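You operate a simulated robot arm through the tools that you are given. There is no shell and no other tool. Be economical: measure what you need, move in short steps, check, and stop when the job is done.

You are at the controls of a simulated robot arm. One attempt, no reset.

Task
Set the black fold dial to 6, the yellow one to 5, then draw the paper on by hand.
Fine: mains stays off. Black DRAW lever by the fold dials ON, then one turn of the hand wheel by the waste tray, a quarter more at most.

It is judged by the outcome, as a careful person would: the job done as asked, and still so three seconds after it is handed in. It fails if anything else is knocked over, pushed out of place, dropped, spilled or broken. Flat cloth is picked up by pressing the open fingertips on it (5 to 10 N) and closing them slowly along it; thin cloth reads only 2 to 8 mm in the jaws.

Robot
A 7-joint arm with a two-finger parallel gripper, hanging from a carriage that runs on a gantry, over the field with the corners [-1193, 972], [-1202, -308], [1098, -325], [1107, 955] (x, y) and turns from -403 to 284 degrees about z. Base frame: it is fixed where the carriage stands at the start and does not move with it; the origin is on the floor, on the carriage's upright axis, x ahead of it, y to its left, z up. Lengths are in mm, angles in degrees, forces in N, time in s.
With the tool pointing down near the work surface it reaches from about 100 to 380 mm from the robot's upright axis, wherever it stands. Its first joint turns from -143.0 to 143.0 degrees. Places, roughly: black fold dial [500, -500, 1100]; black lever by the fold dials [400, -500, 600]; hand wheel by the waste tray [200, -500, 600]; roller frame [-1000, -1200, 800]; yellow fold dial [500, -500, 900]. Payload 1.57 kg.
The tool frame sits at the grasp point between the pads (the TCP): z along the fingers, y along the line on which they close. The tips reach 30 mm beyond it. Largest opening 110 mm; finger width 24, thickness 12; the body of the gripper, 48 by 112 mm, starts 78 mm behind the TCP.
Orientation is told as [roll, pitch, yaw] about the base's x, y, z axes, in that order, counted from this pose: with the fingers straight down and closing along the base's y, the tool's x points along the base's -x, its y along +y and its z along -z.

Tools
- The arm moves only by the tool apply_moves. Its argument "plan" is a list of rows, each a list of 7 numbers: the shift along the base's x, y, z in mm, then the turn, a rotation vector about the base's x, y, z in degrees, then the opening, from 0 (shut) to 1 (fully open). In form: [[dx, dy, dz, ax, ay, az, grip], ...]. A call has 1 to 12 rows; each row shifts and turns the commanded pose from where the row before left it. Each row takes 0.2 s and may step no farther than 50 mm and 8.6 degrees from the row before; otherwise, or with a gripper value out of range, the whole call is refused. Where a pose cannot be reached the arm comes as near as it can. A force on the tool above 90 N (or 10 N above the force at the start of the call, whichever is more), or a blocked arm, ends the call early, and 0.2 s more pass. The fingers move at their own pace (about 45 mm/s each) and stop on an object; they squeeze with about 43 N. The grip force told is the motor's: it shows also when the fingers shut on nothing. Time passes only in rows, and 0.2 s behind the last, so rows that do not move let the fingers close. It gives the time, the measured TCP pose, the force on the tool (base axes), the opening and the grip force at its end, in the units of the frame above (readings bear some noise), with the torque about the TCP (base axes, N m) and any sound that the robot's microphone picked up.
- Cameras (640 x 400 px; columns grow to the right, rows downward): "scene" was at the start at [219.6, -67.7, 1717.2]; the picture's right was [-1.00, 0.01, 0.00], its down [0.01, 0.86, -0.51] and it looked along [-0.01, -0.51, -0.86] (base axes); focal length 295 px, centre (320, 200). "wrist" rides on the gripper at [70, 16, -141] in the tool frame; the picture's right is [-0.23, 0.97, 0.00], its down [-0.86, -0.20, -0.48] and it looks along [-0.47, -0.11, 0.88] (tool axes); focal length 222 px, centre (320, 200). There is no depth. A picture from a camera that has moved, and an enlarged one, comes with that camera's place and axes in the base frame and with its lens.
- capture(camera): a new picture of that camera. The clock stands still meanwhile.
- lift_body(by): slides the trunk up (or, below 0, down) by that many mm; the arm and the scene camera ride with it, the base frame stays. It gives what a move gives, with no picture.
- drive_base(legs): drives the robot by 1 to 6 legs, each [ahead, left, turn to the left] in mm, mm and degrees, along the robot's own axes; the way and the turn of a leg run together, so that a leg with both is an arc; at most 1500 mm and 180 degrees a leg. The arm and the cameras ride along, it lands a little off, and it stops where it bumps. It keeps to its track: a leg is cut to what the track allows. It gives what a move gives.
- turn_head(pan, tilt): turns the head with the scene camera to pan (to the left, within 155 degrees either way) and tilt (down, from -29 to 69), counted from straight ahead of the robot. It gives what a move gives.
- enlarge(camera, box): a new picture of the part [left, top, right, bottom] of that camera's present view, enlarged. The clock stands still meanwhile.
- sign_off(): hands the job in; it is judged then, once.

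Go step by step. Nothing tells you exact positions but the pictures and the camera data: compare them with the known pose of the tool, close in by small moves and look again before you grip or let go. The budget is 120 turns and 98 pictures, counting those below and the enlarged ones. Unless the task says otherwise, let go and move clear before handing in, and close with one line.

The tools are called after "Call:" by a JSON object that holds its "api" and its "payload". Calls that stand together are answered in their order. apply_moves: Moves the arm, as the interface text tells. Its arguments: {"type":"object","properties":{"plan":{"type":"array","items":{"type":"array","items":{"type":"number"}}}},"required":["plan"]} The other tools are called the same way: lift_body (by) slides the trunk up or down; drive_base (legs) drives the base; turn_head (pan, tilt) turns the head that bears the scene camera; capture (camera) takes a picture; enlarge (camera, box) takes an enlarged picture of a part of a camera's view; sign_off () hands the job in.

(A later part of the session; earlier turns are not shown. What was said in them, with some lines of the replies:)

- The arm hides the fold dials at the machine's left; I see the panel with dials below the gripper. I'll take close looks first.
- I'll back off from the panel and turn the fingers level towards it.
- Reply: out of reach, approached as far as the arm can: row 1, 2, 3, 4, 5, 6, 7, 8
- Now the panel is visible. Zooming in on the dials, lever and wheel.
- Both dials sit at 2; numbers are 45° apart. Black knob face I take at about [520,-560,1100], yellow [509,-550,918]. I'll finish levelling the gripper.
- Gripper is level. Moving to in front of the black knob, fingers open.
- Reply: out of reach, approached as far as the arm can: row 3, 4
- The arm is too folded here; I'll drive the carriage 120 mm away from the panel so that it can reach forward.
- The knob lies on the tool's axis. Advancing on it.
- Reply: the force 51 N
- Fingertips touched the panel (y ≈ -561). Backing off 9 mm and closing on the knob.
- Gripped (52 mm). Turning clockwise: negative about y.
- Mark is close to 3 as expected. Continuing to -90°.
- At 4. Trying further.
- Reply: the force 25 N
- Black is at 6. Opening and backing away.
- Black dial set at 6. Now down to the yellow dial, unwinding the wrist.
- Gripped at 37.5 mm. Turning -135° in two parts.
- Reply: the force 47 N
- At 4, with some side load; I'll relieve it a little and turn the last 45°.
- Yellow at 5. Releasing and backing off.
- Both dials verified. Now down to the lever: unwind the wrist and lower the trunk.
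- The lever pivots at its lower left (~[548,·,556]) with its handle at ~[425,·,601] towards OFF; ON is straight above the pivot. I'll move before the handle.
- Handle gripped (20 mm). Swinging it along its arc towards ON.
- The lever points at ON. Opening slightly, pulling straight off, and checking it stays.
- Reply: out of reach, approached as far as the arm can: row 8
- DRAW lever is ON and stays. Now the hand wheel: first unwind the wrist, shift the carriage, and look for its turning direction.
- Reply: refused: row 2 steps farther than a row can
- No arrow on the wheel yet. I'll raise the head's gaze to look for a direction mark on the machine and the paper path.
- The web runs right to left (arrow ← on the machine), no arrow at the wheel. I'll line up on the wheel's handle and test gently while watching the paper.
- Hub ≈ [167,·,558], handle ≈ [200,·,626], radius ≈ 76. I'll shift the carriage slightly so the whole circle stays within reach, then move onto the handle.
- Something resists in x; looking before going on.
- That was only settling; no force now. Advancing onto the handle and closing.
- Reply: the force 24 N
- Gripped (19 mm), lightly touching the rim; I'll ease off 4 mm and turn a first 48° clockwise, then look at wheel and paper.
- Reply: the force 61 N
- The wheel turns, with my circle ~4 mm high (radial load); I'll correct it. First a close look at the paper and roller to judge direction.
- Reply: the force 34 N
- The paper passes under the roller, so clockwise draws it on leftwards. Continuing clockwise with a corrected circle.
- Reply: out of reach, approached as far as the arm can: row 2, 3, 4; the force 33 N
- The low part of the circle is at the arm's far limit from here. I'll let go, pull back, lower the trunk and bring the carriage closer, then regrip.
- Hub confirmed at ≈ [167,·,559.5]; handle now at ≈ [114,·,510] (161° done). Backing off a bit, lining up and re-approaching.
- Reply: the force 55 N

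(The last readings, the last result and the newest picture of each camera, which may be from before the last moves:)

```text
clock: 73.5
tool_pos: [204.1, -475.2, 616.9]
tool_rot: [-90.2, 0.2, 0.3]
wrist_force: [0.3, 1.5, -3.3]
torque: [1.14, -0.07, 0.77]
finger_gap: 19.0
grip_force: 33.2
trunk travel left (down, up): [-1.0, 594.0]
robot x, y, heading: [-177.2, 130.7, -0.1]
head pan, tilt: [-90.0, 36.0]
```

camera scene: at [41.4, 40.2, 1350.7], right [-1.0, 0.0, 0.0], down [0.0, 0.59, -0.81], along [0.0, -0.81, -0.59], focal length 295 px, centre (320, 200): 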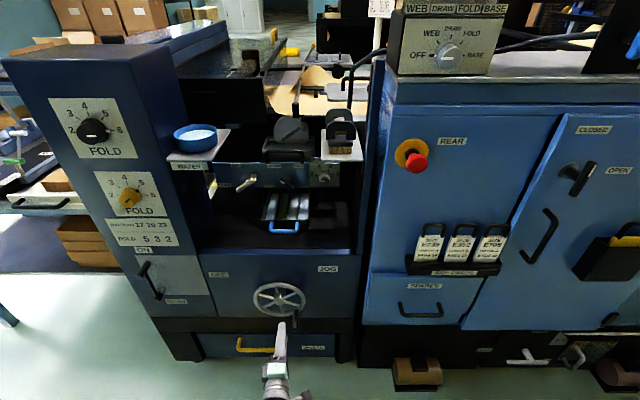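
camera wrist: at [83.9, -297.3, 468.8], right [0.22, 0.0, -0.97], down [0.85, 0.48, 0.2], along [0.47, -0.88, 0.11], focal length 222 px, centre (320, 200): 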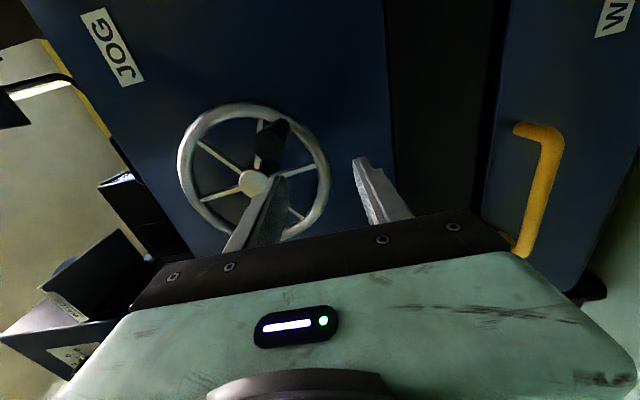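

Almost one turn; about 38° more for margin.

Call:
{"api": "apply_moves", "payload": {"plan": [[-12.6, 0, 6.7, 0, 0, 0, 0], [-13.8, 0, 4, 0, 0, 0, 0], [-14.3, 0, 1, 0, 0, 0, 0], [-3, 0, 0, 0, 0, 0, 0], [0, 0, 0, 0, 0, 0, 0]]}}

Call:
{"api": "enlarge", "payload": {"camera": "scene", "box": [210, 240, 370, 340]}}

```text
clock: 74.7
tool_pos: [161.5, -475.2, 628.1]
tool_rot: [-90.2, 0.2, 0.3]
wrist_force: [4.2, 0.2, -6.2]
torque: [0.87, -0.18, 0.52]
finger_gap: 19.3
grip_force: 33.0
trunk travel left (down, up): [-1.0, 594.0]
robot x, y, heading: [-179.3, 131.1, -0.1]
head pan, tilt: [-90.0, 36.0]
```

```text
4.00 times, centred on (290, 290) of scene
camera zoom: at [41.8, 41.3, 1350.6], right [-1.0, 0.0, 0.0], down [0.0, 0.59, -0.81], along [0.0, -0.81, -0.59], focal length 1179 px, centre (440, -160)
```

zoom: 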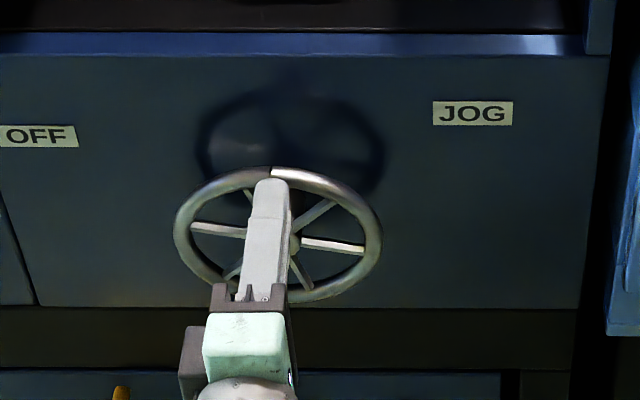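

Wheel has made about 393° clockwise. Letting go and backing away.

Call:
{"api": "apply_moves", "payload": {"plan": [[0, 0, 0, 0, 0, 0, 0.4], [0, 0, 0, 0, 0, 0, 0.5], [0, 0, 0, 0, 0, 0, 0.5], [0, 30, 0, 0, 0, 0, 0.5], [0, 40, 0, 0, 0, 0, 0.5], [0, 20, 0, 0, 0, 0, 0.5], [0, 0, 0, 0, 0, 0, 0.5]]}}

Call:
{"api": "drive_base", "payload": {"legs": [[0, 120, 0]]}}

Call:
{"api": "capture", "payload": {"camera": "scene"}}

Call:
{"api": "enlarge", "payload": {"camera": "scene", "box": [50, 80, 370, 280]}}

```text
clock: 76.2
tool_pos: [159.1, -386.2, 629.2]
tool_rot: [-90.1, 0.0, 0.3]
wrist_force: [-0.4, -0.3, 0.2]
torque: [0.0, -0.01, -0.01]
finger_gap: 55.0
grip_force: 0.0
trunk travel left (down, up): [-1.0, 594.0]
robot x, y, heading: [-176.7, 130.4, 0.2]
head pan, tilt: [-90.0, 36.0]
```

```text
clock: 77.5
tool_pos: [159.9, -263.5, 629.2]
tool_rot: [-90.1, 0.2, 0.3]
wrist_force: [0.0, 0.6, -0.2]
torque: [0.0, -0.02, -0.04]
finger_gap: 55.1
grip_force: 0.0
trunk travel left (down, up): [-1.0, 594.0]
robot x, y, heading: [-179.0, 250.5, -0.1]
head pan, tilt: [-90.0, 36.0]
```

```text
21 pictures are left
camera scene: at [41.4, 161.4, 1350.5], right [-1.0, 0.0, 0.0], down [0.0, 0.59, -0.81], along [0.0, -0.81, -0.59], focal length 295 px, centre (320, 200)
```

scene: 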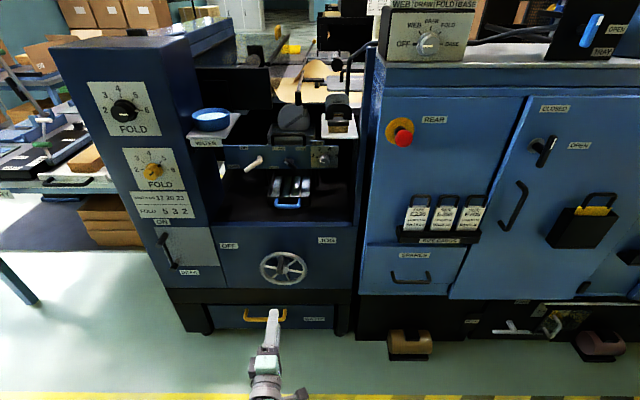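

```text
2.00 times, centred on (210, 180) of scene
camera zoom: at [41.4, 161.4, 1350.5], right [-1.0, 0.0, 0.0], down [0.0, 0.59, -0.81], along [0.0, -0.81, -0.59], focal length 589 px, centre (540, 240)
```

zoom: 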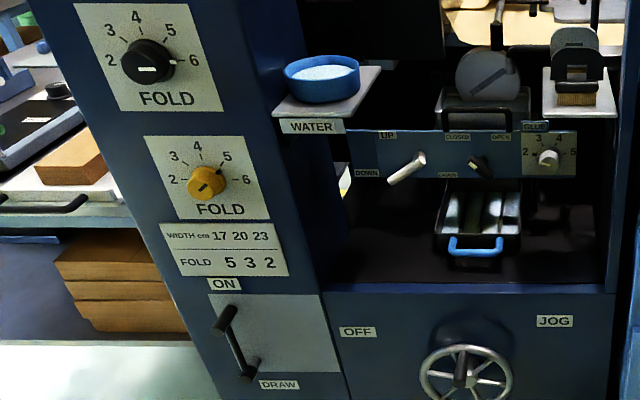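

Call:
{"api": "enlarge", "payload": {"camera": "scene", "box": [80, 70, 200, 280]}}

Call:
{"api": "enlarge", "payload": {"camera": "scene", "box": [190, 30, 370, 142]}}

Call:
{"api": "enlarge", "payload": {"camera": "scene", "box": [140, 210, 320, 322]}}

```text
1.90 times, centred on (140, 175) of scene
camera zoom: at [41.4, 161.4, 1350.5], right [-1.0, 0.0, 0.0], down [0.0, 0.59, -0.81], along [0.0, -0.81, -0.59], focal length 561 px, centre (663, 248)
```

zoom: 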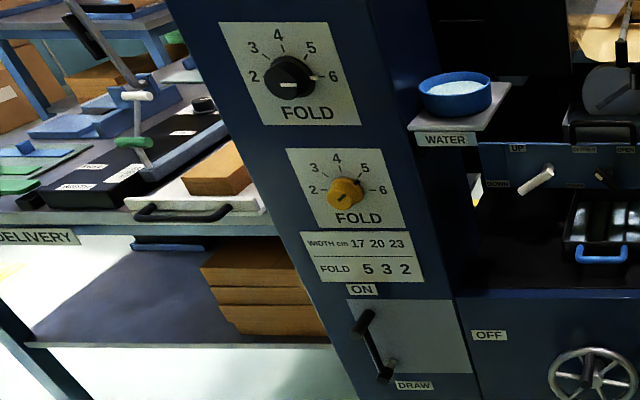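

```text
3.56 times, centred on (280, 86) of scene
camera zoom: at [41.4, 161.4, 1350.5], right [-1.0, 0.0, 0.0], down [0.0, 0.59, -0.81], along [0.0, -0.81, -0.59], focal length 1048 px, centre (462, 605)
```

zoom: 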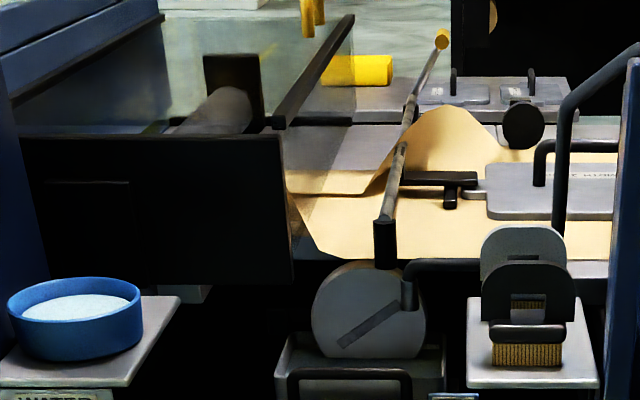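

```text
3.56 times, centred on (230, 266) of scene
camera zoom: at [41.4, 161.4, 1350.5], right [-1.0, 0.0, 0.0], down [0.0, 0.59, -0.81], along [0.0, -0.81, -0.59], focal length 1048 px, centre (640, -35)
```

zoom: 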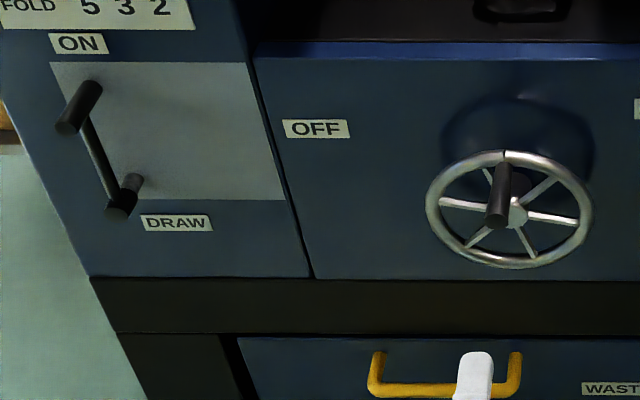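

Black dial reads 6, yellow reads 5, the DRAW lever is ON, and the wheel handle stands just past top after about 393° clockwise. The arm is clear and the mains was not touched, so I'm handing in.

Call:
{"api": "sign_off", "payload": {}}

```text
The job is handed in.
```

The dials are set (black 6, yellow 5), the DRAW lever is ON, the mains was left alone, and the hand wheel was turned about 393° clockwise. The wheel has no arrow, so I took the direction from the paper's path under the roller, and I couldn't see the paper move in the pictures.
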